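You operate a simulated robot arm through the tools that you are given. There is no shell and no other tool.

Carry out the task below with a simulated robot arm. There is one attempt and no reset: what you move stays moved.

JOB
Take the fuzz off the green, white and brown shawls.
Fine: one press of the fuzz remover on each, by its handle; put it back in its cradle. Set down upright: fuzz remover.

The check looks at the end state, three seconds after you hand in, the way a careful person would. Anything else that was tipped, shoved, dropped, spilled or broken makes it a failure.

ROBOT AND FRAMES
A 5-joint arm with a two-finger parallel gripper, fixed in place. Base frame: the origin is at the foot of the arm, x ahead of it, y to its left, z up; the work surface is at about z = 0.808. Lengths are in m, angles in degrees, forces in N, time in s.
It reaches about 1.134 m from its shoulder. Its first joint turns from -149.0 to 149.0 degrees. Payload 1.57 kg.
Tool frame: the origin (TCP) lies between the finger pads and is the grasp point; the fingertips stand 0.03 m ahead of it; z points along the fingers, y is the line along which they close. The gripper opens to 0.11 m. The fingers are 0.024 m wide and 0.012 m thick; the gripper's body (0.048 by 0.112 m) begins 0.078 m behind the TCP.
Orientation is that of the tool frame in the base frame, as a unit quaternion [w, x, y, z]. With the fingers straight down and closing along the base's y, the tool's x points along the base's -x, its y along +y and its z along -z.

CONTROLS
- The arm moves only by the tool drive_tool. Its argument "targets" is one flat list of numbers, 7 for each row, row after row: the turn, a rotation vector about the tool's x, y, z in units of 4 degrees (1.0 is 4 degrees), then the shift along the tool's x, y, z in units of 30 mm (1.0 is 30 mm), then the finger opening in mm, from 0 to 110. In form: [rx, ry, rz, x, y, z, gripper, rx, ry, rz, x, y, z, gripper, ...]. A call has 1 to 20 rows; each row shifts and turns the commanded pose from where the row before left it, along the tool's axes as they then stand. A call with a number of a shift or a turn outside -1 to 1 is refused whole. Rows are played at 5 a second. More than 0.05 m and 8.6 degrees between two rows, or a gripper value outside its range, and nothing of the call is played. A pose out of reach is approached as far as the arm can. The call stops where the force on the tool passes 40 N (or 10 N more than at its start, if that is more) or the arm is blocked; 0.2 s more then pass. Each finger travels about 0.072 m/s and halts on what it meets, pressing with about 21 N; the grip force reading is that of the motor and also rises with nothing between the fingers. The clock runs only during rows and for 0.2 s after the last one: add rows that do not move to give the fingers time. The reply holds the time, the measured pose of the TCP, the force on the tool along the base axes, the opening and the grip force, in the units named above and with some noise, with the torque about the TCP (base axes, N m) and any sound that the robot's microphone picked up.
- Cameras (640 x 400 px; columns grow to the right, rows downward): "scene" is fixed at [0.0502, 0.6408, 1.6485]; the picture's right is [-0.60, -0.80, 0.00], its down [-0.47, 0.35, -0.81] and it looks along [0.65, -0.48, -0.59] (base axes); focal length 347 px, centre (320, 200). "wrist" rides on the gripper at [0.07, 0.016, -0.141] in the tool frame; the picture's right is [-0.23, 0.97, 0.00], its down [-0.86, -0.20, -0.48] and it looks along [-0.47, -0.11, 0.88] (tool axes); focal length 222 px, centre (320, 200). There is no depth. A picture from a camera that has moved, and an enlarged one, comes with that camera's place and axes in the base frame and with its lens. The place of the scene camera against the robot may be out by one fixed shift of up to 0.012 m in any direction.
- snapshot(camera): a new picture of that camera. No time passes.
- raise_lower(by): slides the trunk up (or, below 0, down) by that many m; the arm rides with it, the base frame stays. It gives what a move gives, with no picture.
- close_up(camera, box): a new picture of the part [left, top, right, bottom] of that camera's present view, enlarged. No time passes.
- sign_off(): hands the job in; it is judged then, once.

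Places have to be worked out from the pictures, the camera data and where the tool is seen. Open the gripper and draw the arm clear of the work before you hand the job in, unless the task says otherwise.

The tools are called after "Call:" as name(argument=value, ...) on one line, values as JSON. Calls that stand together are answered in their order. drive_tool: Moves the arm, as the interface text tells. Its arguments: {"type":"object","properties":{"targets":{"type":"array","items":{"type":"number"}}},"required":["targets"]} The other tools are called the same way: raise_lower (by) slides the trunk up or down; snapshot (camera) takes a picture; close_up (camera, box) takes an enlarged picture of a part of a camera's view; sign_off () hands the job in.

At the start:

```text
t: 0.0
eef_pos: [0.6783, 0.0449, 1.1345]
tool_rot: [0.0, -0.001, 1.0, 0.0]
ft_force: [-0.5, 0.0, 1.0]
ft_torque: [0.0, 0.02, -0.01]
gripper_width: 0.1101
grip_force: 0.0
trunk travel left (down, up): [-0.867, 0.103]
```

scene: 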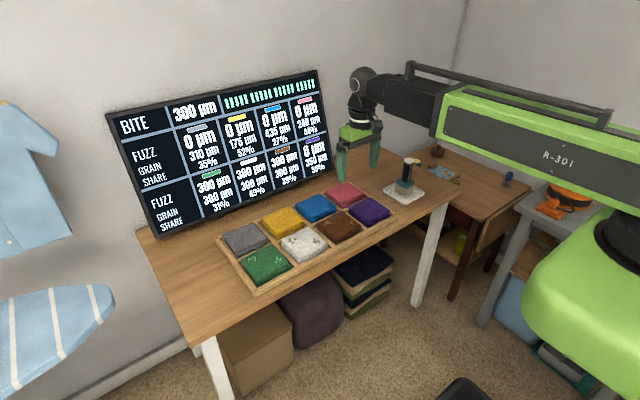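
wrist: 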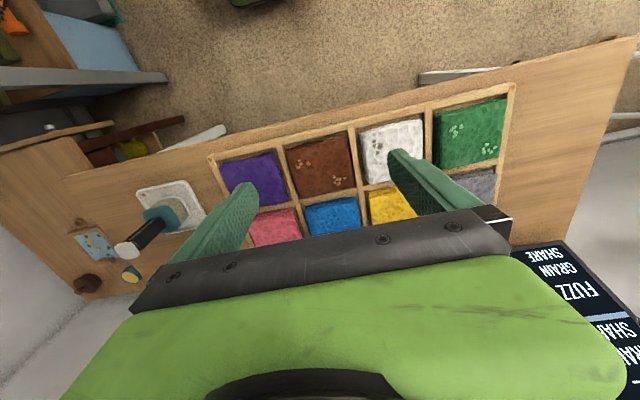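

I'll look closer at the display, the shawl tray and the fuzz remover in its cradle before moving anything.

Call:
close_up(camera="scene", box=[100, 60, 340, 240])

Call:
close_up(camera="scene", box=[360, 130, 480, 220])

Call:
close_up(camera="scene", box=[200, 160, 400, 310])

Call:
close_up(camera="wrist", box=[60, 80, 540, 300])

```text
2.22 times, centred on (220, 150) of scene
camera zoom: at [0.0502, 0.6408, 1.6485], right [-0.6, -0.8, 0.0], down [-0.47, 0.35, -0.81], along [0.65, -0.48, -0.59], focal length 772 px, centre (542, 311)
```

zoom: 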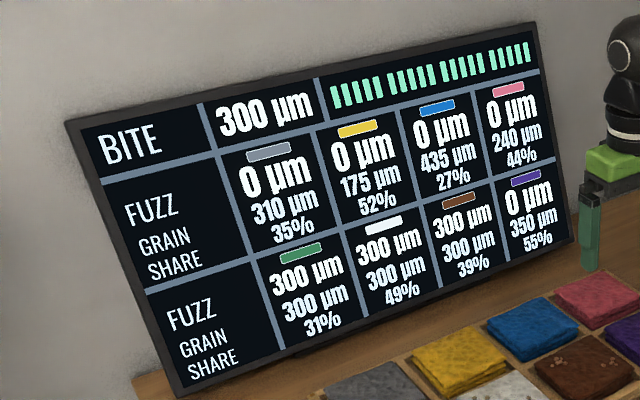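

```text
4.44 times, centred on (420, 175) of scene
camera zoom: at [0.0502, 0.6408, 1.6485], right [-0.6, -0.8, 0.0], down [-0.47, 0.35, -0.81], along [0.65, -0.48, -0.59], focal length 1544 px, centre (-124, 311)
```

zoom: 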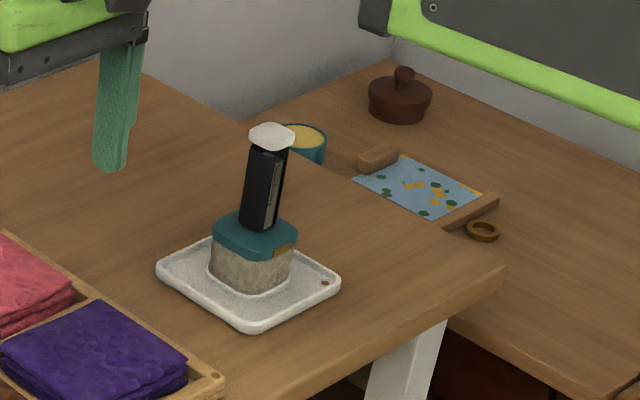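

```text
2.67 times, centred on (300, 235) of scene
camera zoom: at [0.0502, 0.6408, 1.6485], right [-0.6, -0.8, 0.0], down [-0.47, 0.35, -0.81], along [0.65, -0.48, -0.59], focal length 926 px, centre (373, 107)
```

zoom: 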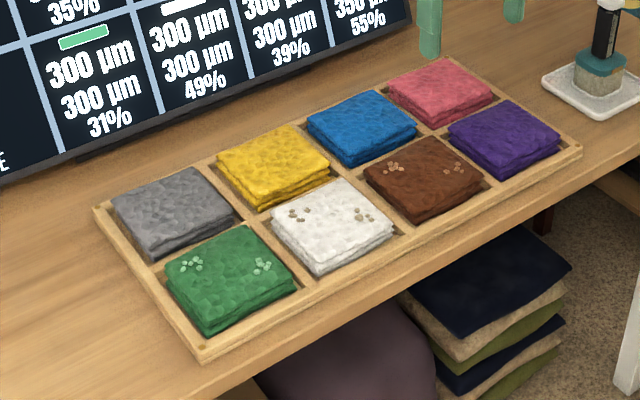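

```text
1.33 times, centred on (300, 190) of wrist
camera zoom: at [0.6091, 0.0611, 1.2761], right [0.23, 0.97, 0.0], down [0.86, -0.2, 0.48], along [0.47, -0.11, -0.88], focal length 296 px, centre (347, 213)
```

zoom: 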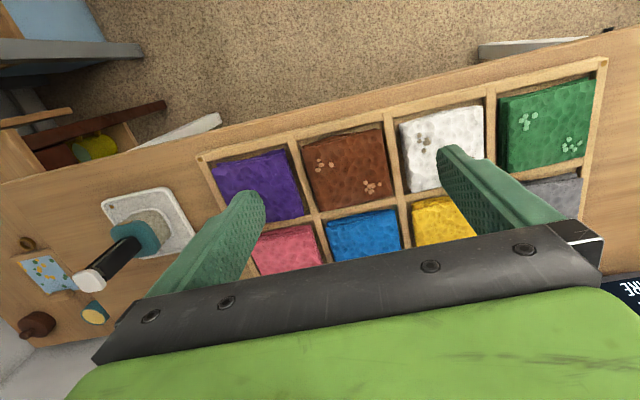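

The display shows bite 300 µm and fuzz 300 µm on only green, white and brown. I put the remover upright in its cradle at about (0.79, -0.345), handle from z≈0.895 to 0.97, and the tray is aligned with the base axes. I'll move above the remover at a safe height to look closer.

Call:
drive_tool(targets=[0, 0, 0, -0.2, -1, 0, 110, 0, 0, 0, -0.2, -1, 0, 110, 0, 0, 0, -0.2, -1, 0, 110, 0, 0, 0, -0.2, -1, 0, 110, 0, 0, 0, -0.2, -1, 0, 110, 0, 0, 0, -0.2, -1, 0, 110, 0, 0, 0, -0.2, -1, 0, 110, 0, 0, 0, -0.2, -1, 0, 110, 0, 0, 0, -0.2, -1, 0, 110, 0, 0, 0, -0.2, -1, 0, 110, 0, 0, 0, 0, 0, 0, 110])

Call:
snapshot(camera="wrist")

Call:
snapshot(camera="scene")

```text
t: 2.4
eef_pos: [0.7397, -0.2541, 1.1348]
tool_rot: [0.0, 0.0, 1.0, 0.0]
ft_force: [1.3, -0.7, 0.1]
ft_torque: [0.01, 0.0, 0.0]
gripper_width: 0.1101
grip_force: 0.0
trunk travel left (down, up): [-0.867, 0.103]
```

```text
taken
camera wrist: at [0.6697, -0.2389, 1.2762], right [0.23, 0.97, 0.0], down [0.86, -0.2, 0.48], along [0.47, -0.11, -0.88], focal length 222 px, centre (320, 200)
```

wrist: 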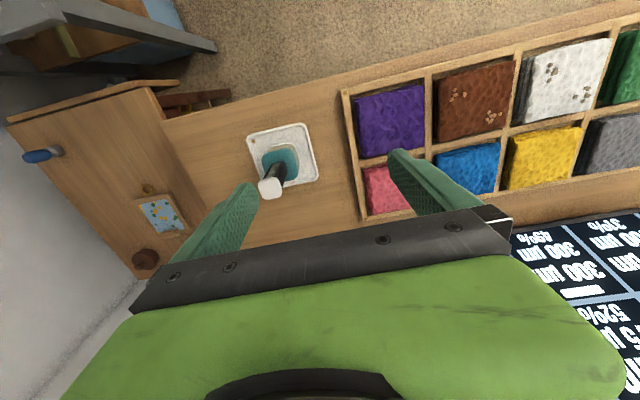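

```text
taken
```

scene: 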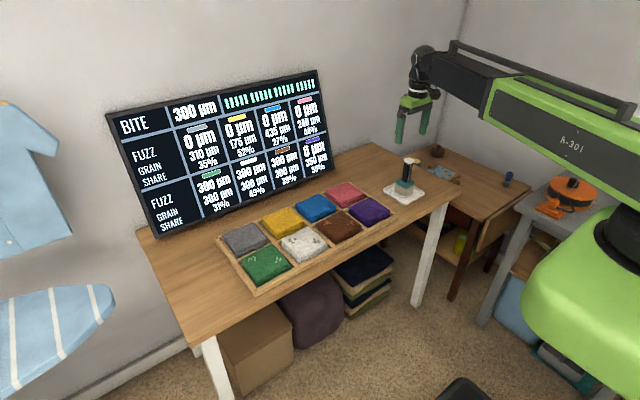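

From this view the cap is at about (0.788, -0.342). I'll centre over it, still well above, and look again.

Call:
drive_tool(targets=[0, 0, 0, -0.4, -0.75, 0, 110, 0, 0, 0, -0.4, -0.75, 0, 110, 0, 0, 0, -0.4, -0.75, 0, 110, 0, 0, 0, -0.4, -0.7, 0, 110, 0, 0, 0, 0, 0, 0, 110, 0, 0, 0, 0, 0, 0, 110])

Call:
snapshot(camera="wrist")

Call:
close_up(camera="wrist", box=[240, 80, 400, 180])

Call:
close_up(camera="scene", box=[360, 80, 480, 210])

```text
t: 3.8
eef_pos: [0.7873, -0.3451, 1.134]
tool_rot: [0.0, 0.0, 1.0, 0.0]
ft_force: [-0.1, -1.0, -0.4]
ft_torque: [0.01, -0.02, 0.0]
gripper_width: 0.1099
grip_force: 0.2
trunk travel left (down, up): [-0.867, 0.103]
```

```text
taken
camera wrist: at [0.7172, -0.3278, 1.276], right [0.23, 0.97, 0.0], down [0.86, -0.2, 0.48], along [0.47, -0.11, -0.88], focal length 222 px, centre (320, 200)
```

wrist: 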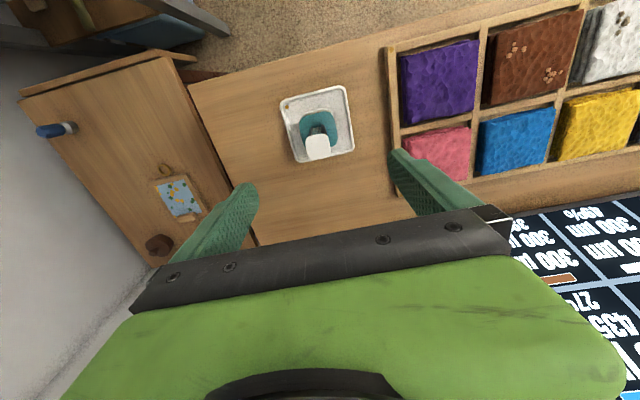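

```text
4.00 times, centred on (320, 130) of wrist
camera zoom: at [0.7172, -0.3278, 1.276], right [0.23, 0.97, 0.0], down [0.86, -0.2, 0.48], along [0.47, -0.11, -0.88], focal length 888 px, centre (320, 480)
```

zoom: 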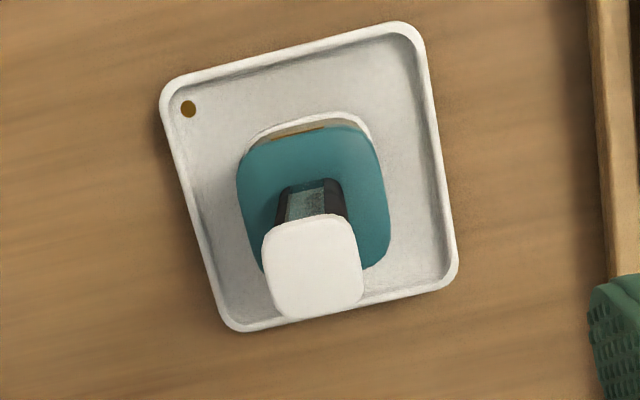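

```text
3.08 times, centred on (420, 145) of scene
camera zoom: at [0.0502, 0.6408, 1.6485], right [-0.6, -0.8, 0.0], down [-0.47, 0.35, -0.81], along [0.65, -0.48, -0.59], focal length 1069 px, centre (12, 369)
```

zoom: 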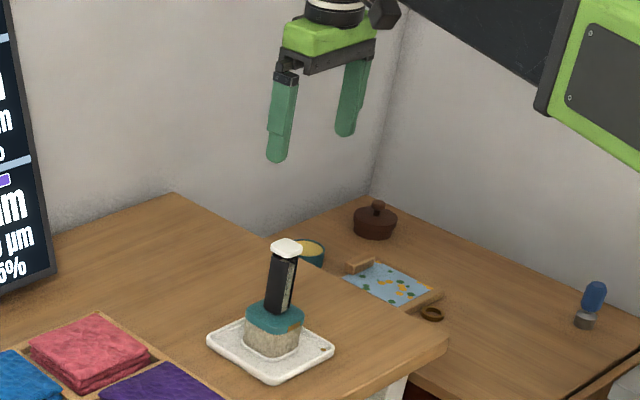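

The remover sits square in its cradle (notch mark on its -x side, gold dot on the cradle's corner), and I estimate its axis at (0.792, -0.348). I'll correct the centring and descend partway, keeping the fingers fully open.

Call:
drive_tool(targets=[0, 0, 0, -0.16, -0.1, 0.6, 110, 0, 0, 0, 0, 0, 0.8, 110, 0, 0, 0, 0, 0, 0.8, 110, 0, 0, 0, 0, 0, 0.8, 110, 0, 0, 0, 0, 0, 0.8, 110, 0, 0, 0, 0, 0, 0, 110, 0, 0, 0, 0, 0, 0, 110])

Call:
snapshot(camera="wrist")

Call:
close_up(camera="wrist", box=[220, 90, 420, 215])

Call:
close_up(camera="scene", box=[360, 110, 470, 220])

```text
t: 5.4
eef_pos: [0.7924, -0.3455, 1.1357]
tool_rot: [0.0, 0.0, 1.0, 0.0]
ft_force: [0.4, 0.2, 0.3]
ft_torque: [-0.05, 0.0, 0.03]
gripper_width: 0.1098
grip_force: 0.0
out of reach, approached as far as the arm can: row 1, 2, 3, 4, 5
trunk travel left (down, up): [-0.867, 0.103]
```

```text
taken
camera wrist: at [0.7222, -0.3302, 1.2761], right [0.23, 0.97, 0.0], down [0.86, -0.2, 0.48], along [0.47, -0.11, -0.88], focal length 222 px, centre (320, 200)
```

wrist: 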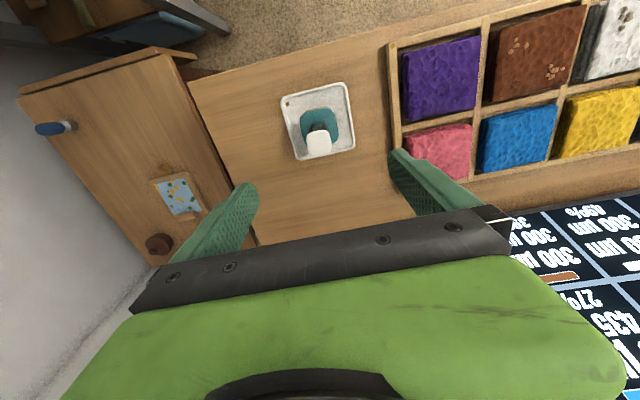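

```text
3.20 times, centred on (320, 152) of wrist
camera zoom: at [0.7222, -0.3302, 1.2761], right [0.23, 0.97, 0.0], down [0.86, -0.2, 0.48], along [0.47, -0.11, -0.88], focal length 711 px, centre (320, 352)
```

zoom: 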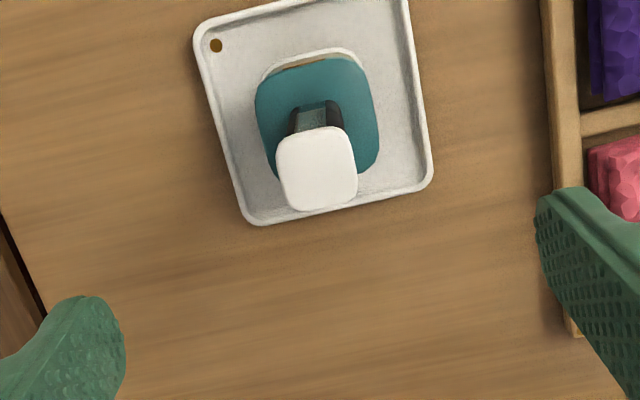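

```text
3.64 times, centred on (415, 165) of scene
camera zoom: at [0.0502, 0.6408, 1.6485], right [-0.6, -0.8, 0.0], down [-0.47, 0.35, -0.81], along [0.65, -0.48, -0.59], focal length 1263 px, centre (-26, 327)
```

zoom: 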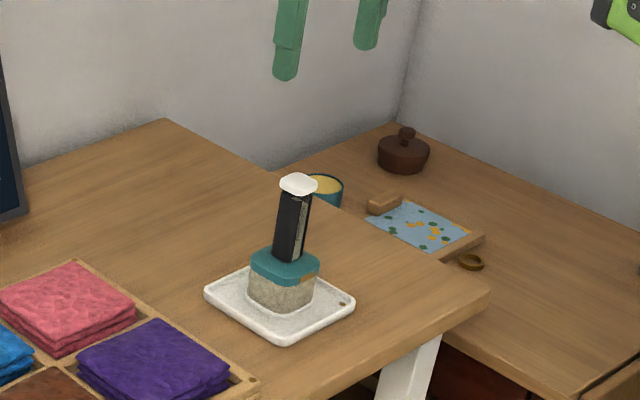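

The arm reports it cannot go lower here from the present trunk height, so the trunk has to come down. I'll lower it a small amount first to see how the tool pose follows; the fingertips are at about 1.105 and the cap top at about 0.983, so there's room.

Call:
raise_lower(by=-0.03)

```text
t: 6.2
eef_pos: [0.7912, -0.3463, 1.1045]
tool_rot: [0.001, 0.0, 1.0, -0.001]
ft_force: [0.7, -0.2, -0.3]
ft_torque: [0.02, 0.0, -0.01]
gripper_width: 0.1099
grip_force: 0.1
trunk travel left (down, up): [-0.837, 0.133]
```

The arm rides with the trunk. I'll raise the tool with the arm first by ~0.2 m, then drop the trunk further, so the arm ends up with workable reach over the whole table.

Call:
drive_tool(targets=[0, 0, 0, 0, 0, -1, 110, 0, 0, 0, 0, 0, -1, 110, 0, 0, 0, 0, 0, -1, 110, 0, 0, 0, 0, 0, -1, 110, 0, 0, 0, 0, 0, -1, 110, 0, 0, 0, 0, 0, -1, 110, 0, 0, 0, 0, 0, -1, 110, 0, 0, 0, 0, 0, 0, 110, 0, 0, 0, 0, 0, 0, 110])

```text
t: 8.2
eef_pos: [0.7918, -0.3474, 1.1032]
tool_rot: [0.0, 0.0, 1.0, 0.001]
ft_force: [-0.6, 0.9, 0.7]
ft_torque: [-0.02, -0.03, 0.02]
gripper_width: 0.1099
grip_force: 0.1
out of reach, approached as far as the arm can: row 1, 2, 3, 4, 5, 6, 7
trunk travel left (down, up): [-0.837, 0.133]
```

Neither up nor down is reachable here, so the arm must be at full horizontal stretch (r≈0.865). Vertical motion over the remover is best done with the trunk, then. I'll lower it another 0.08, fingertips still above the cap, and check centring.

Call:
raise_lower(by=-0.08)

Call:
snapshot(camera="wrist")

Call:
close_up(camera="wrist", box=[220, 110, 420, 235])

Call:
close_up(camera="scene", box=[360, 110, 470, 220])

```text
t: 9.3
eef_pos: [0.7925, -0.3469, 1.024]
tool_rot: [0.0, 0.001, 1.0, 0.0]
ft_force: [-0.2, -0.7, 0.3]
ft_torque: [0.02, -0.03, -0.01]
gripper_width: 0.11
grip_force: 0.0
trunk travel left (down, up): [-0.757, 0.213]
```

```text
taken
camera wrist: at [0.7222, -0.3302, 1.1661], right [0.23, 0.97, 0.0], down [0.86, -0.2, 0.48], along [0.47, -0.11, -0.88], focal length 222 px, centre (320, 200)
```

wrist: 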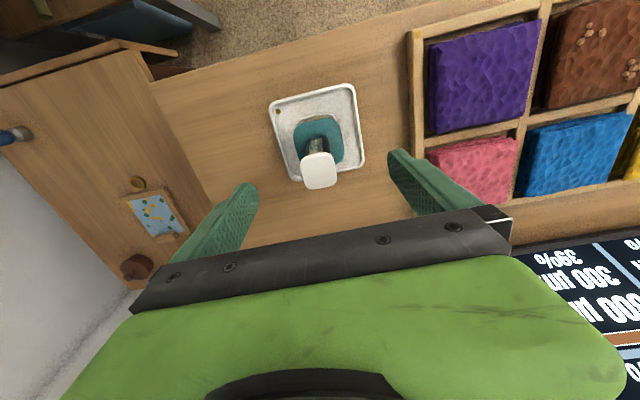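

```text
3.20 times, centred on (320, 172) of wrist
camera zoom: at [0.7222, -0.3302, 1.1661], right [0.23, 0.97, 0.0], down [0.86, -0.2, 0.48], along [0.47, -0.11, -0.88], focal length 711 px, centre (320, 288)
```

zoom: 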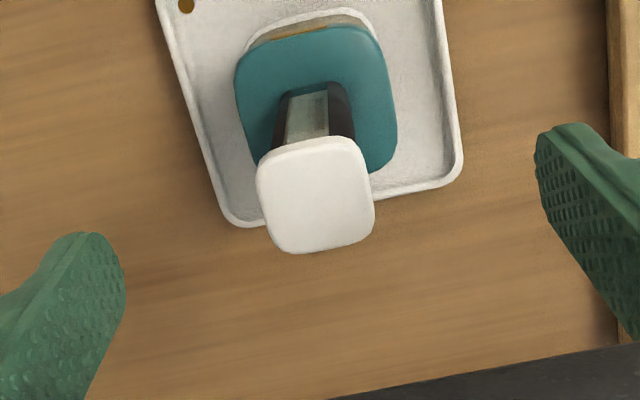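

```text
3.64 times, centred on (415, 165) of scene
camera zoom: at [0.0502, 0.6408, 1.6485], right [-0.6, -0.8, 0.0], down [-0.47, 0.35, -0.81], along [0.65, -0.48, -0.59], focal length 1263 px, centre (-26, 327)
```

zoom: 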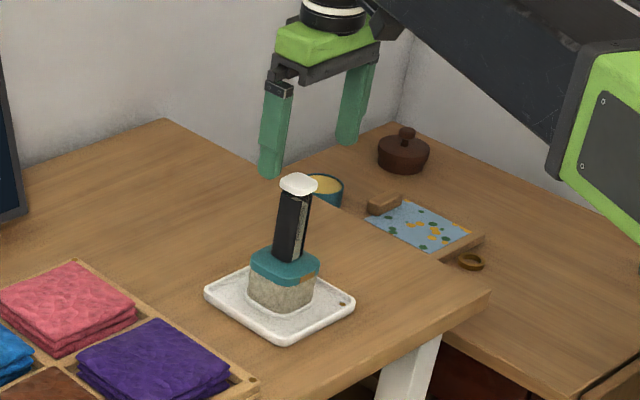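

The cap is centred between the fingers in y (≈ -0.348), and its top is at about 0.97. Before descending I'll check the finger profile against the handle and its wider cap.

Call:
close_up(camera="scene", box=[390, 95, 450, 195])

Call:
close_up(camera="scene", box=[395, 150, 435, 200])

Call:
close_up(camera="wrist", box=[260, 80, 380, 200])

```text
4.00 times, centred on (420, 145) of scene
camera zoom: at [0.0502, 0.6408, 1.6485], right [-0.6, -0.8, 0.0], down [-0.47, 0.35, -0.81], along [0.65, -0.48, -0.59], focal length 1390 px, centre (-80, 420)
```

zoom: 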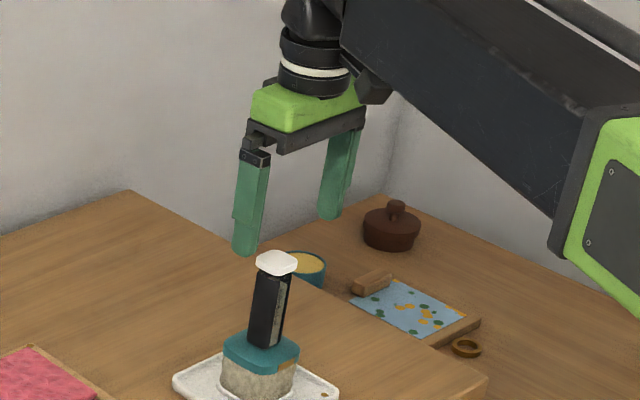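

```text
8.00 times, centred on (415, 175) of scene
camera zoom: at [0.0502, 0.6408, 1.6485], right [-0.6, -0.8, 0.0], down [-0.47, 0.35, -0.81], along [0.65, -0.48, -0.59], focal length 2779 px, centre (-440, 400)
```

zoom: 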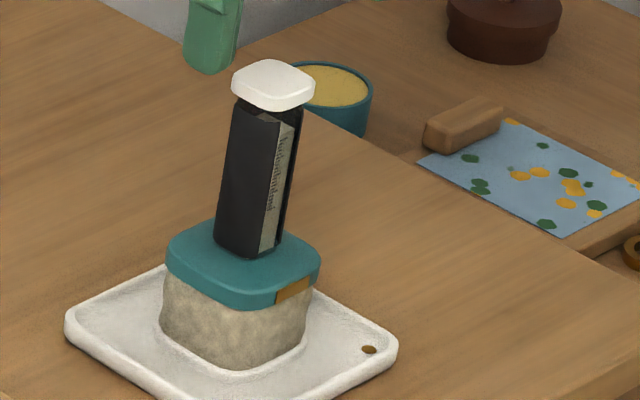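

```text
3.33 times, centred on (320, 140) of wrist
camera zoom: at [0.7222, -0.3302, 1.1661], right [0.23, 0.97, 0.0], down [0.86, -0.2, 0.48], along [0.47, -0.11, -0.88], focal length 740 px, centre (320, 400)
```

zoom: 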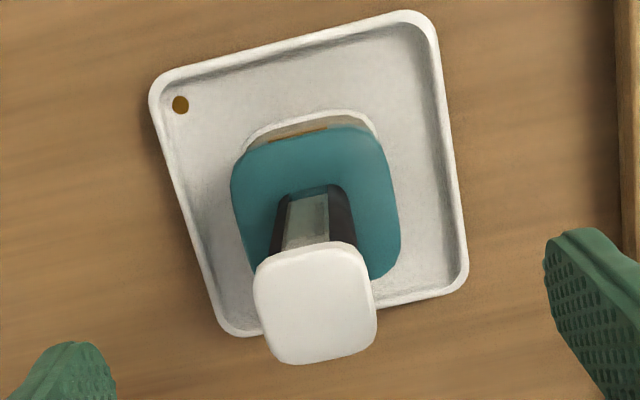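

From both cameras I put the cap top at z≈0.970, its underside at ≈0.958, the teal head top at ≈0.881, and the axis at (0.793, -0.348). I'll lower the trunk 0.10 so the tool is at about 0.924, with the open fingers straddling the handle.

Call:
raise_lower(by=-0.1)

Call:
snapshot(camera="wrist")

Call:
close_up(camera="scene", box=[370, 130, 450, 210])

```text
t: 10.7
eef_pos: [0.7912, -0.3471, 0.9245]
tool_rot: [0.0, 0.0, 1.0, 0.0]
ft_force: [0.0, -0.1, 0.4]
ft_torque: [0.0, 0.03, -0.01]
gripper_width: 0.11
grip_force: 0.1
trunk travel left (down, up): [-0.657, 0.313]
```

```text
taken
camera wrist: at [0.7222, -0.3302, 1.0661], right [0.23, 0.97, 0.0], down [0.86, -0.2, 0.48], along [0.47, -0.11, -0.88], focal length 222 px, centre (320, 200)
```

wrist: 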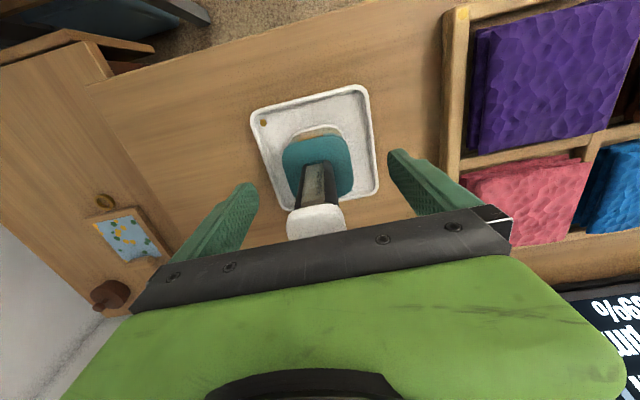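

```text
5.00 times, centred on (410, 170) of scene
camera zoom: at [0.0502, 0.6408, 1.6485], right [-0.6, -0.8, 0.0], down [-0.47, 0.35, -0.81], along [0.65, -0.48, -0.59], focal length 1737 px, centre (-130, 350)
```

zoom: 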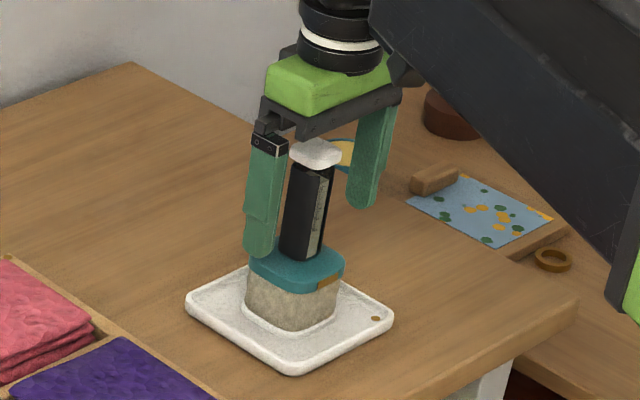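

The fingers straddle the handle with the cap clear of the gripper body. I'll close part-way to 45 mm to check the centring before gripping.

Call:
drive_tool(targets=[0, 0, 0, 0, 0, 0, 45, 0, 0, 0, 0, 0, 0, 45, 0, 0, 0, 0, 0, 0, 45, 0, 0, 0, 0, 0, 0, 45])

Call:
snapshot(camera="wrist")

Call:
close_up(camera="wrist", box=[240, 110, 400, 240])

Call:
close_up(camera="scene", box=[380, 130, 440, 200])

```text
t: 11.7
eef_pos: [0.7921, -0.3473, 0.9241]
tool_rot: [0.0, 0.0, 1.0, 0.001]
ft_force: [0.4, 1.2, 0.4]
ft_torque: [-0.02, 0.01, -0.01]
gripper_width: 0.0453
grip_force: 0.0
trunk travel left (down, up): [-0.657, 0.313]
```

```text
taken
camera wrist: at [0.7222, -0.3302, 1.0661], right [0.23, 0.97, 0.0], down [0.86, -0.2, 0.48], along [0.47, -0.11, -0.88], focal length 222 px, centre (320, 200)
```

wrist: 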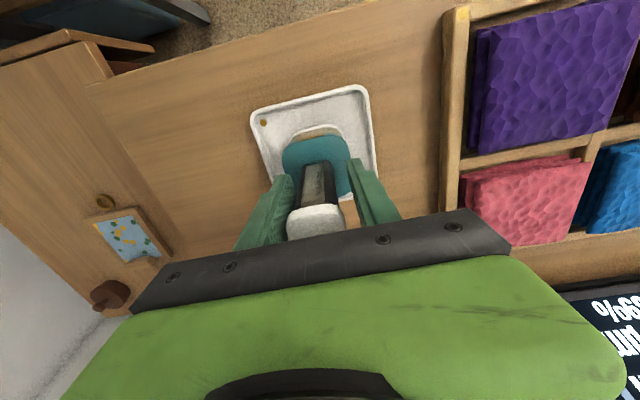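

```text
3.08 times, centred on (320, 175) of wrist
camera zoom: at [0.7222, -0.3302, 1.0661], right [0.23, 0.97, 0.0], down [0.86, -0.2, 0.48], along [0.47, -0.11, -0.88], focal length 684 px, centre (320, 277)
```

zoom: 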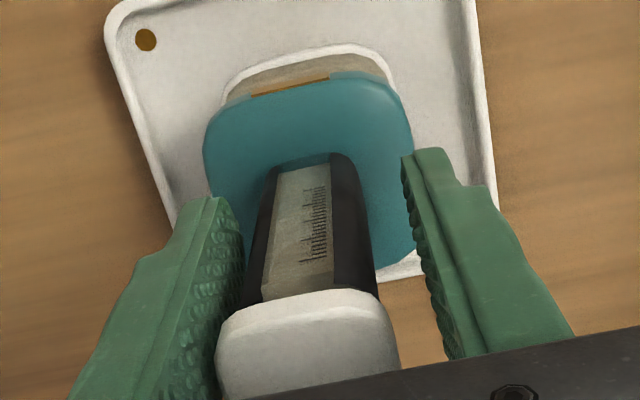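

```text
5.71 times, centred on (410, 165) of scene
camera zoom: at [0.0502, 0.6408, 1.6485], right [-0.6, -0.8, 0.0], down [-0.47, 0.35, -0.81], along [0.65, -0.48, -0.59], focal length 1985 px, centre (-194, 400)
```

zoom: 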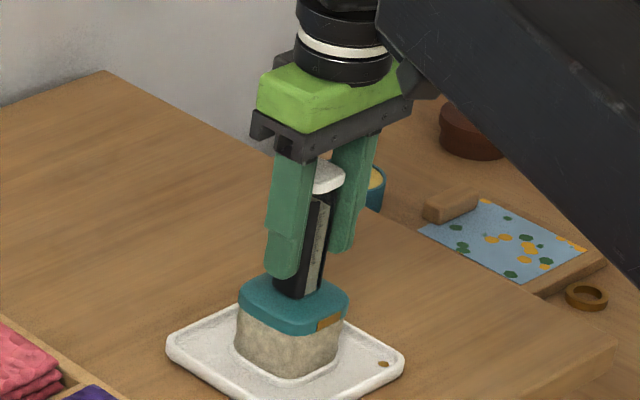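

The handle sits centred between the fingers within about 1 mm. I'll close the grip now and read the width and force.

Call:
drive_tool(targets=[0, 0, 0, 0, 0, 0, 32, 0, 0, 0, 0, 0, 0, 26, 0, 0, 0, 0, 0, 0, 15, 0, 0, 0, 0, 0, 0, 10, 0, 0, 0, 0, 0, 0, 10, 0, 0, 0, 0, 0, 0, 10])

Call:
close_up(camera="wrist", box=[240, 110, 400, 240])

Call:
close_up(camera="scene", box=[380, 130, 440, 200])

```text
t: 13.1
eef_pos: [0.7915, -0.3466, 0.924]
tool_rot: [0.0, 0.0, 1.0, -0.001]
ft_force: [-0.2, -1.6, 0.6]
ft_torque: [0.01, -0.02, -0.03]
gripper_width: 0.0336
grip_force: 21.0
trunk travel left (down, up): [-0.657, 0.313]
```

```text
3.08 times, centred on (320, 175) of wrist
camera zoom: at [0.7222, -0.3303, 1.0661], right [0.23, 0.97, 0.0], down [0.86, -0.2, 0.48], along [0.47, -0.11, -0.88], focal length 684 px, centre (320, 277)
```

zoom: 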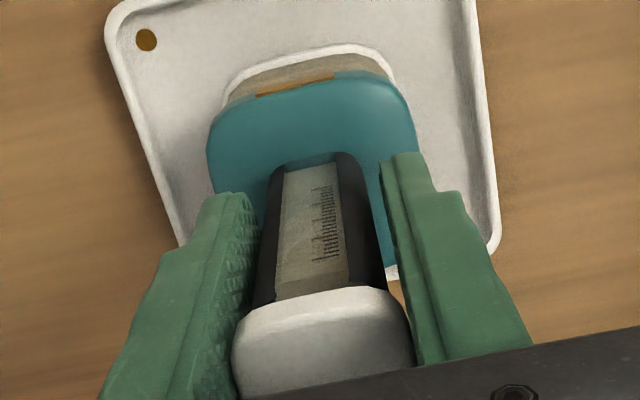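

```text
5.71 times, centred on (410, 165) of scene
camera zoom: at [0.0502, 0.6408, 1.6485], right [-0.6, -0.8, 0.0], down [-0.47, 0.35, -0.81], along [0.65, -0.48, -0.59], focal length 1985 px, centre (-194, 400)
```

zoom: 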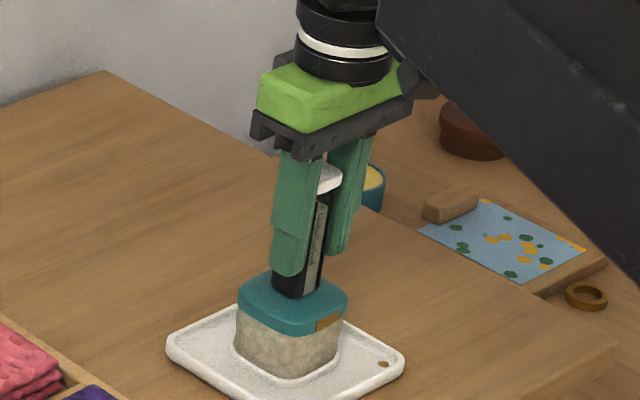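

The grip stopped at 33.6 mm, which is the width of the white end cap at the top of the handle, so the fingers are bearing on the cap's sides. I'll check that the display (BITE etc.) hasn't changed and see how the remover sits.

Call:
close_up(camera="scene", box=[100, 60, 340, 240])

Call:
close_up(camera="wrist", box=[280, 150, 360, 230])

Call:
close_up(camera="scene", box=[390, 145, 430, 195])

```text
2.22 times, centred on (220, 150) of scene
camera zoom: at [0.0502, 0.6408, 1.6485], right [-0.6, -0.8, 0.0], down [-0.47, 0.35, -0.81], along [0.65, -0.48, -0.59], focal length 772 px, centre (542, 311)
```

zoom: 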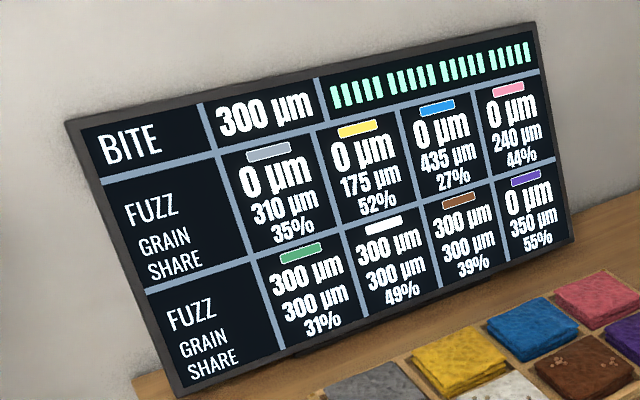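

```text
5.00 times, centred on (320, 190) of wrist
camera zoom: at [0.7222, -0.3303, 1.0661], right [0.23, 0.97, 0.0], down [0.86, -0.2, 0.48], along [0.47, -0.11, -0.88], focal length 1111 px, centre (320, 250)
```

zoom: 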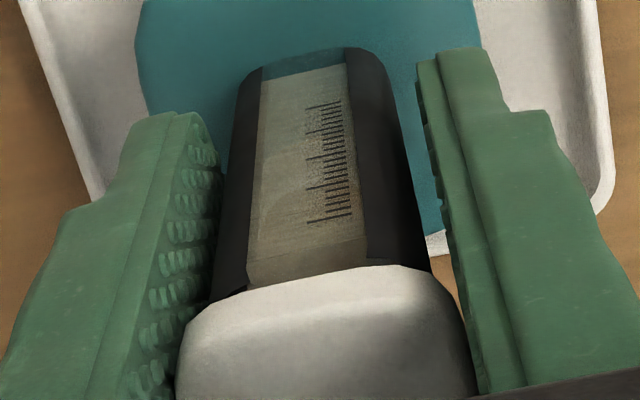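

```text
8.00 times, centred on (410, 170) of scene
camera zoom: at [0.0502, 0.6408, 1.6485], right [-0.6, -0.8, 0.0], down [-0.47, 0.35, -0.81], along [0.65, -0.48, -0.59], focal length 2779 px, centre (-400, 440)
```

zoom: 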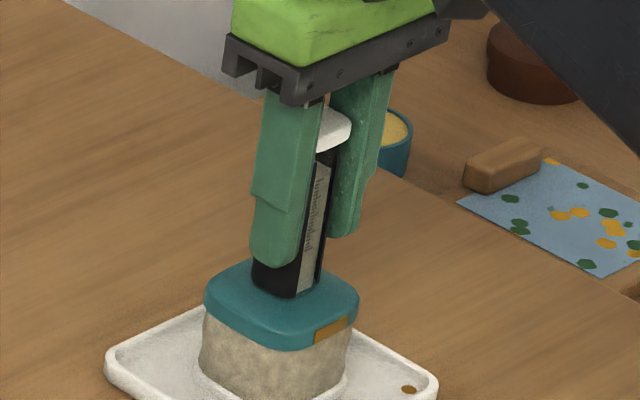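

The display is unchanged. One thing I notice: SHARE for green, white and brown adds up to 119 %, and the gauge has 20 lit bars (5 % each). Each press probably uses up that share of charge, so the remover may need to rest in its cradle between presses. I'll lift slightly with the trunk and check the hold.

Call:
raise_lower(by=0.025)

Call:
close_up(camera="scene", box=[380, 130, 440, 200])

Call:
close_up(camera="scene", box=[100, 60, 340, 240])

```text
t: 13.8
eef_pos: [0.7911, -0.3467, 0.95]
tool_rot: [0.001, 0.001, 1.0, 0.001]
ft_force: [-0.8, 0.0, -2.4]
ft_torque: [0.01, 0.01, 0.02]
gripper_width: 0.0337
grip_force: 21.5
trunk travel left (down, up): [-0.682, 0.288]
```

```text
5.71 times, centred on (410, 165) of scene
camera zoom: at [0.0502, 0.6408, 1.6485], right [-0.6, -0.8, 0.0], down [-0.47, 0.35, -0.81], along [0.65, -0.48, -0.59], focal length 1985 px, centre (-194, 400)
```

zoom: 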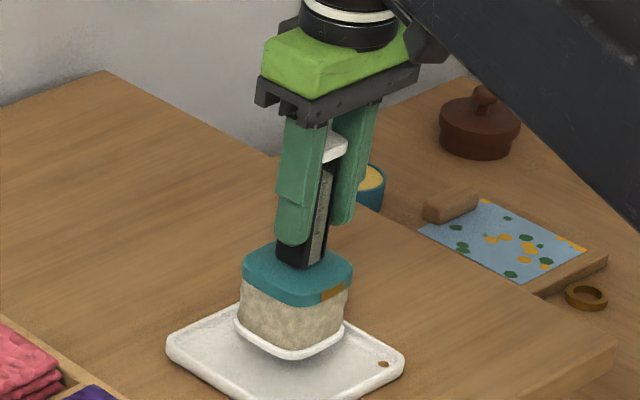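

```text
2.22 times, centred on (220, 150) of scene
camera zoom: at [0.0502, 0.6408, 1.6485], right [-0.6, -0.8, 0.0], down [-0.47, 0.35, -0.81], along [0.65, -0.48, -0.59], focal length 772 px, centre (542, 311)
```

zoom: 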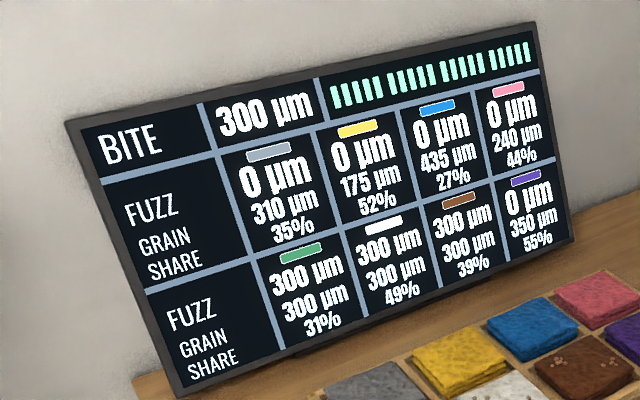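

The remover lifts cleanly and hangs upright (about 2.8 N), and the gauge is still full. I'll lift further with the trunk so its sole clears the tray and shawls.

Call:
raise_lower(by=0.075)

Call:
drive_tool(targets=[0, 0, 0, 0.3, 0.5, 0, 10, 0, 0, 0, 0.3, 0.5, 0, 10, 0, 0, 0, 0.1, 0.5, 0, 10, 0, 0, 0, 0, 0, 0, 10])

Call:
snapshot(camera="wrist")

Call:
snapshot(camera="scene")

```text
t: 14.9
eef_pos: [0.7922, -0.3471, 1.0242]
tool_rot: [0.0, 0.0, 1.0, 0.0]
ft_force: [0.9, 0.0, -2.6]
ft_torque: [-0.01, 0.01, -0.01]
gripper_width: 0.0339
grip_force: 21.6
trunk travel left (down, up): [-0.757, 0.213]
```

```text
t: 15.9
eef_pos: [0.7707, -0.3023, 1.0238]
tool_rot: [0.0, 0.0, 1.0, -0.001]
ft_force: [0.4, 0.2, -2.2]
ft_torque: [-0.02, 0.04, 0.04]
gripper_width: 0.0335
grip_force: 21.2
trunk travel left (down, up): [-0.757, 0.213]
```

```text
taken
camera wrist: at [0.7012, -0.2856, 1.1659], right [0.23, 0.97, 0.0], down [0.86, -0.2, 0.48], along [0.47, -0.11, -0.88], focal length 222 px, centre (320, 200)
```

wrist: 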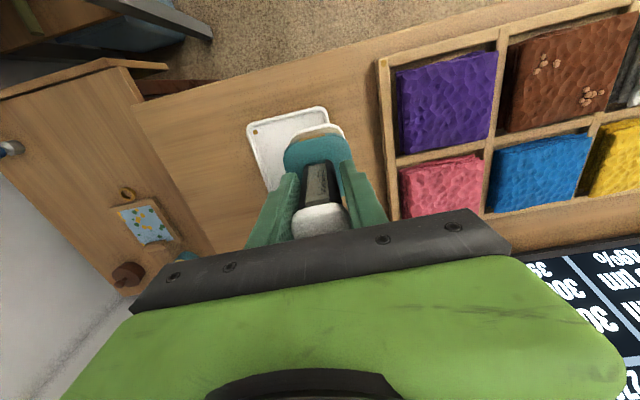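

```text
taken
```

scene: 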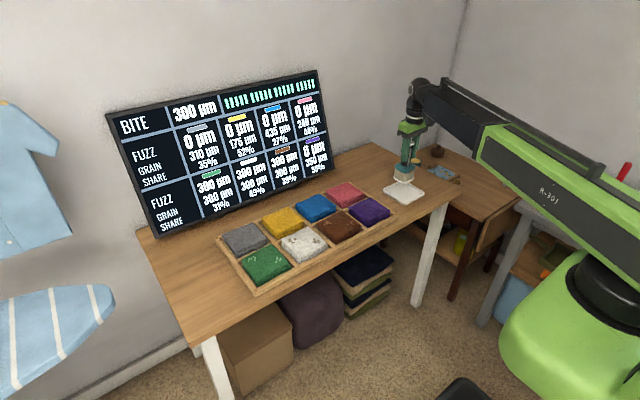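

The remover is held steadily at z≈1.024, and I place the shawl centres at brown (0.764, 0.026), white (0.766, 0.172) and green (0.766, 0.319). I'll carry the remover to above brown at this height.

Call:
drive_tool(targets=[0, 0, 0, 0.012, 0.4, 0, 10, 0, 0, 0, 0.012, 0.6, 0, 10, 0, 0, 0, 0.012, 0.6, 0, 10, 0, 0, 0, 0.012, 0.6, 0, 10, 0, 0, 0, 0.012, 0.6, 0, 10, 0, 0, 0, 0.012, 0.6, 0, 10, 0, 0, 0, 0.012, 0.6, 0, 10, 0, 0, 0, 0.012, 0.6, 0, 10, 0, 0, 0, 0.012, 0.6, 0, 10, 0, 0, 0, 0.012, 0.6, 0, 10, 0, 0, 0, 0.012, 0.6, 0, 10, 0, 0, 0, 0.012, 0.6, 0, 10, 0, 0, 0, 0.012, 0.6, 0, 10, 0, 0, 0, 0.012, 0.6, 0, 10, 0, 0, 0, 0.012, 0.6, 0, 10, 0, 0, 0, 0.012, 0.6, 0, 10, 0, 0, 0, 0.012, 0.6, 0, 10, 0, 0, 0, 0.012, 0.6, 0, 10, 0, 0, 0, 0, 0.36, 0, 10, 0, 0, 0, 0, 0, 0, 10])

Call:
snapshot(camera="wrist")

Call:
snapshot(camera="scene")

Call:
close_up(camera="scene", box=[260, 120, 420, 270])

```text
t: 20.1
eef_pos: [0.7641, 0.0275, 1.0245]
tool_rot: [0.0, 0.0, 1.0, 0.001]
ft_force: [-0.5, -0.1, -2.6]
ft_torque: [0.0, 0.04, -0.02]
gripper_width: 0.0337
grip_force: 21.0
trunk travel left (down, up): [-0.757, 0.213]
```

```text
taken
camera wrist: at [0.6946, 0.0436, 1.1659], right [0.23, 0.97, 0.0], down [0.86, -0.2, 0.48], along [0.47, -0.11, -0.88], focal length 222 px, centre (320, 200)
```

wrist: 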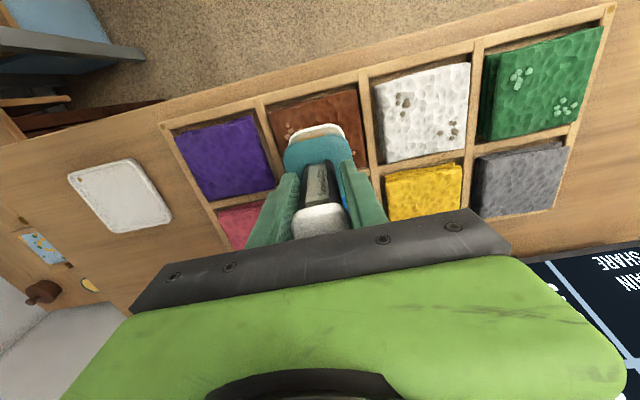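

```text
taken
```

scene: 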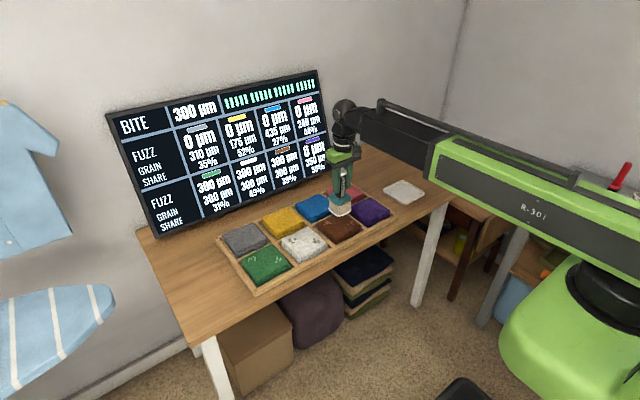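

```text
2.67 times, centred on (340, 195) of scene
camera zoom: at [0.0502, 0.6408, 1.6485], right [-0.6, -0.8, 0.0], down [-0.47, 0.35, -0.81], along [0.65, -0.48, -0.59], focal length 926 px, centre (267, 213)
```

zoom: 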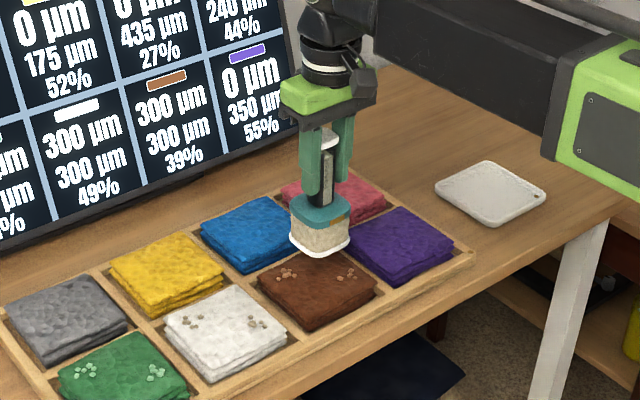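

The head is over the middle of the brown shawl, with its sole about 0.07 m above it. I'll descend most of the way, then continue in small steps while watching the force.

Call:
drive_tool(targets=[0, 0, 0, 0, 0, 0.3, 10, 0, 0, 0, 0, 0, 0.3, 10, 0, 0, 0, 0, 0, 0.3, 10, 0, 0, 0, 0, 0, 0.3, 10, 0, 0, 0, 0, 0, 0, 10])

Call:
close_up(camera="scene", box=[290, 160, 390, 260])

Call:
close_up(camera="wrist", box=[220, 70, 420, 230])

```text
t: 21.3
eef_pos: [0.7638, 0.0282, 1.0239]
tool_rot: [0.0, 0.001, 1.0, 0.0]
ft_force: [0.8, -0.5, -1.7]
ft_torque: [-0.03, 0.01, -0.01]
gripper_width: 0.0337
grip_force: 20.7
out of reach, approached as far as the arm can: row 1, 2, 3, 4
trunk travel left (down, up): [-0.757, 0.213]
```

```text
4.00 times, centred on (340, 210) of scene
camera zoom: at [0.0502, 0.6408, 1.6485], right [-0.6, -0.8, 0.0], down [-0.47, 0.35, -0.81], along [0.65, -0.48, -0.59], focal length 1390 px, centre (240, 160)
```

zoom: 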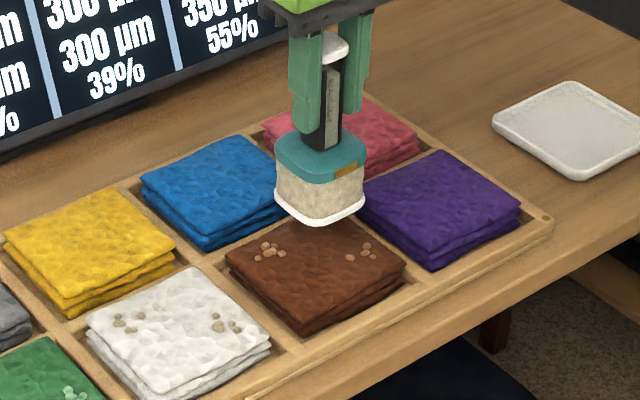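

```text
2.50 times, centred on (320, 150) of wrist
camera zoom: at [0.6946, 0.0434, 1.1659], right [0.23, 0.97, 0.0], down [0.86, -0.2, 0.48], along [0.47, -0.11, -0.88], focal length 555 px, centre (320, 325)
```

zoom: 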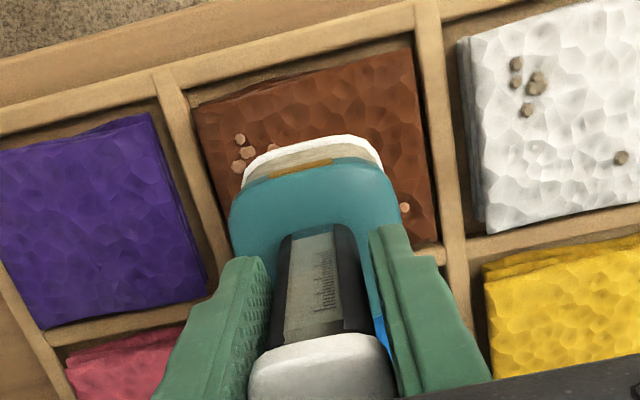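

Even here the arm itself can't go lower at this trunk height. I'll test whether it can go up by 0.045; if so, I can drop the trunk and do the final press with the arm, which has the force stop.

Call:
drive_tool(targets=[0, 0, 0, 0, 0, -0.5, 10, 0, 0, 0, 0, 0, -0.5, 10, 0, 0, 0, 0, 0, -0.5, 10, 0, 0, 0, 0, 0, 0, 10])

```text
t: 22.3
eef_pos: [0.7647, 0.0263, 1.023]
tool_rot: [0.0, 0.001, 1.0, -0.001]
ft_force: [0.7, 0.1, -3.0]
ft_torque: [0.0, 0.05, 0.03]
gripper_width: 0.0337
grip_force: 21.4
out of reach, approached as far as the arm can: row 1, 2, 3
trunk travel left (down, up): [-0.757, 0.213]
```

Vertical moves come from the trunk only with the tool upright, so I'll press with small trunk steps and read the force each time. First I'll go to about z=0.98, still expected to be clear.

Call:
raise_lower(by=-0.04)

Call:
close_up(camera="scene", box=[290, 160, 390, 260])

Call:
close_up(camera="wrist", box=[220, 70, 420, 230])

```text
t: 23.1
eef_pos: [0.7639, 0.0263, 0.9838]
tool_rot: [0.001, 0.0, 1.0, 0.0]
ft_force: [-0.4, -0.8, -3.0]
ft_torque: [0.01, 0.02, -0.01]
gripper_width: 0.0337
grip_force: 21.2
trunk travel left (down, up): [-0.717, 0.253]
```

```text
4.00 times, centred on (340, 210) of scene
camera zoom: at [0.0502, 0.6408, 1.6485], right [-0.6, -0.8, 0.0], down [-0.47, 0.35, -0.81], along [0.65, -0.48, -0.59], focal length 1390 px, centre (240, 160)
```

zoom: 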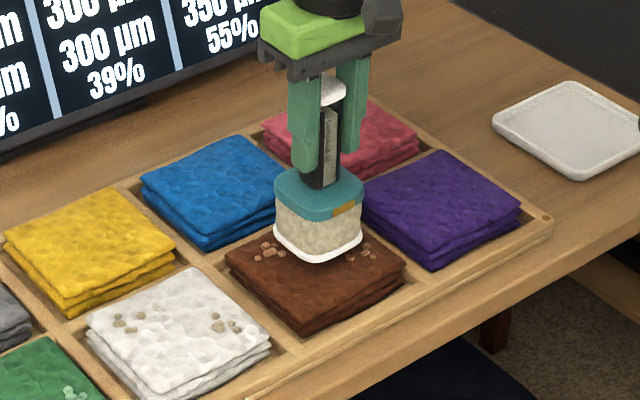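

```text
2.50 times, centred on (320, 150) of wrist
camera zoom: at [0.6946, 0.0434, 1.126], right [0.23, 0.97, 0.0], down [0.86, -0.2, 0.48], along [0.47, -0.11, -0.88], focal length 555 px, centre (320, 325)
```

zoom: 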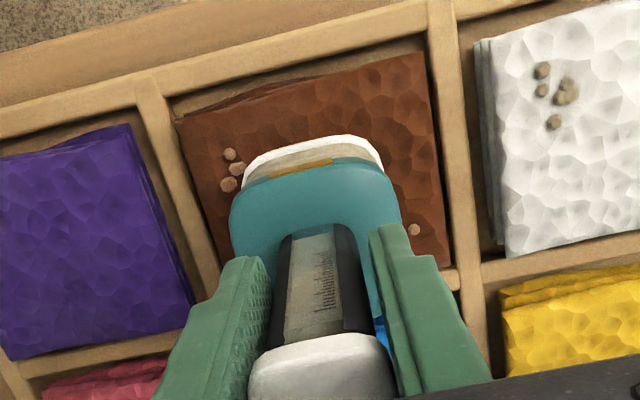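

The head is lined up with the centre of the brown shawl, and from the picture about 30 mm of drop remains. I'll go down another 20 mm, then in small steps.

Call:
raise_lower(by=-0.02)

Call:
close_up(camera="scene", box=[290, 160, 390, 260])

```text
t: 23.8
eef_pos: [0.764, 0.0274, 0.9634]
tool_rot: [0.001, -0.001, 1.0, 0.0]
ft_force: [0.1, -0.7, -2.5]
ft_torque: [0.02, 0.01, -0.01]
gripper_width: 0.0338
grip_force: 21.4
trunk travel left (down, up): [-0.697, 0.273]
```

```text
4.00 times, centred on (340, 210) of scene
camera zoom: at [0.0502, 0.6408, 1.6485], right [-0.6, -0.8, 0.0], down [-0.47, 0.35, -0.81], along [0.65, -0.48, -0.59], focal length 1390 px, centre (240, 160)
```

zoom: 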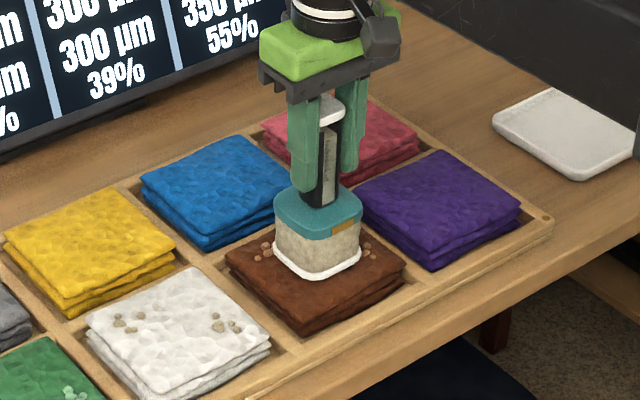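

No contact yet (the force is still only the tool's weight). I'll continue in small steps.

Call:
raise_lower(by=-0.005)

```text
t: 24.3
eef_pos: [0.7638, 0.0267, 0.9587]
tool_rot: [0.0, 0.0, 1.0, 0.0]
ft_force: [-1.4, -1.1, 2.2]
ft_torque: [0.01, -0.06, -0.05]
gripper_width: 0.0339
grip_force: 21.2
trunk travel left (down, up): [-0.692, 0.278]
```

There is contact now, about 5 N on the shawl. I'll check the display for a response before pressing any further.

Call:
close_up(camera="scene", box=[100, 60, 340, 240])

Call:
close_up(camera="scene", box=[290, 160, 390, 260])

```text
2.22 times, centred on (220, 150) of scene
camera zoom: at [0.0502, 0.6408, 1.6485], right [-0.6, -0.8, 0.0], down [-0.47, 0.35, -0.81], along [0.65, -0.48, -0.59], focal length 772 px, centre (542, 311)
```

zoom: 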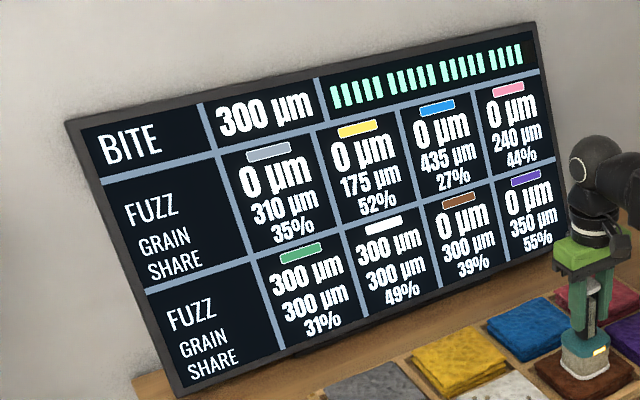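

```text
4.00 times, centred on (340, 210) of scene
camera zoom: at [0.0502, 0.6408, 1.6485], right [-0.6, -0.8, 0.0], down [-0.47, 0.35, -0.81], along [0.65, -0.48, -0.59], focal length 1390 px, centre (240, 160)
```

zoom: 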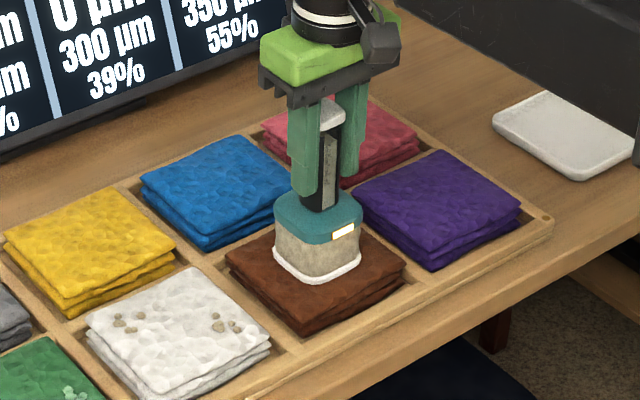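

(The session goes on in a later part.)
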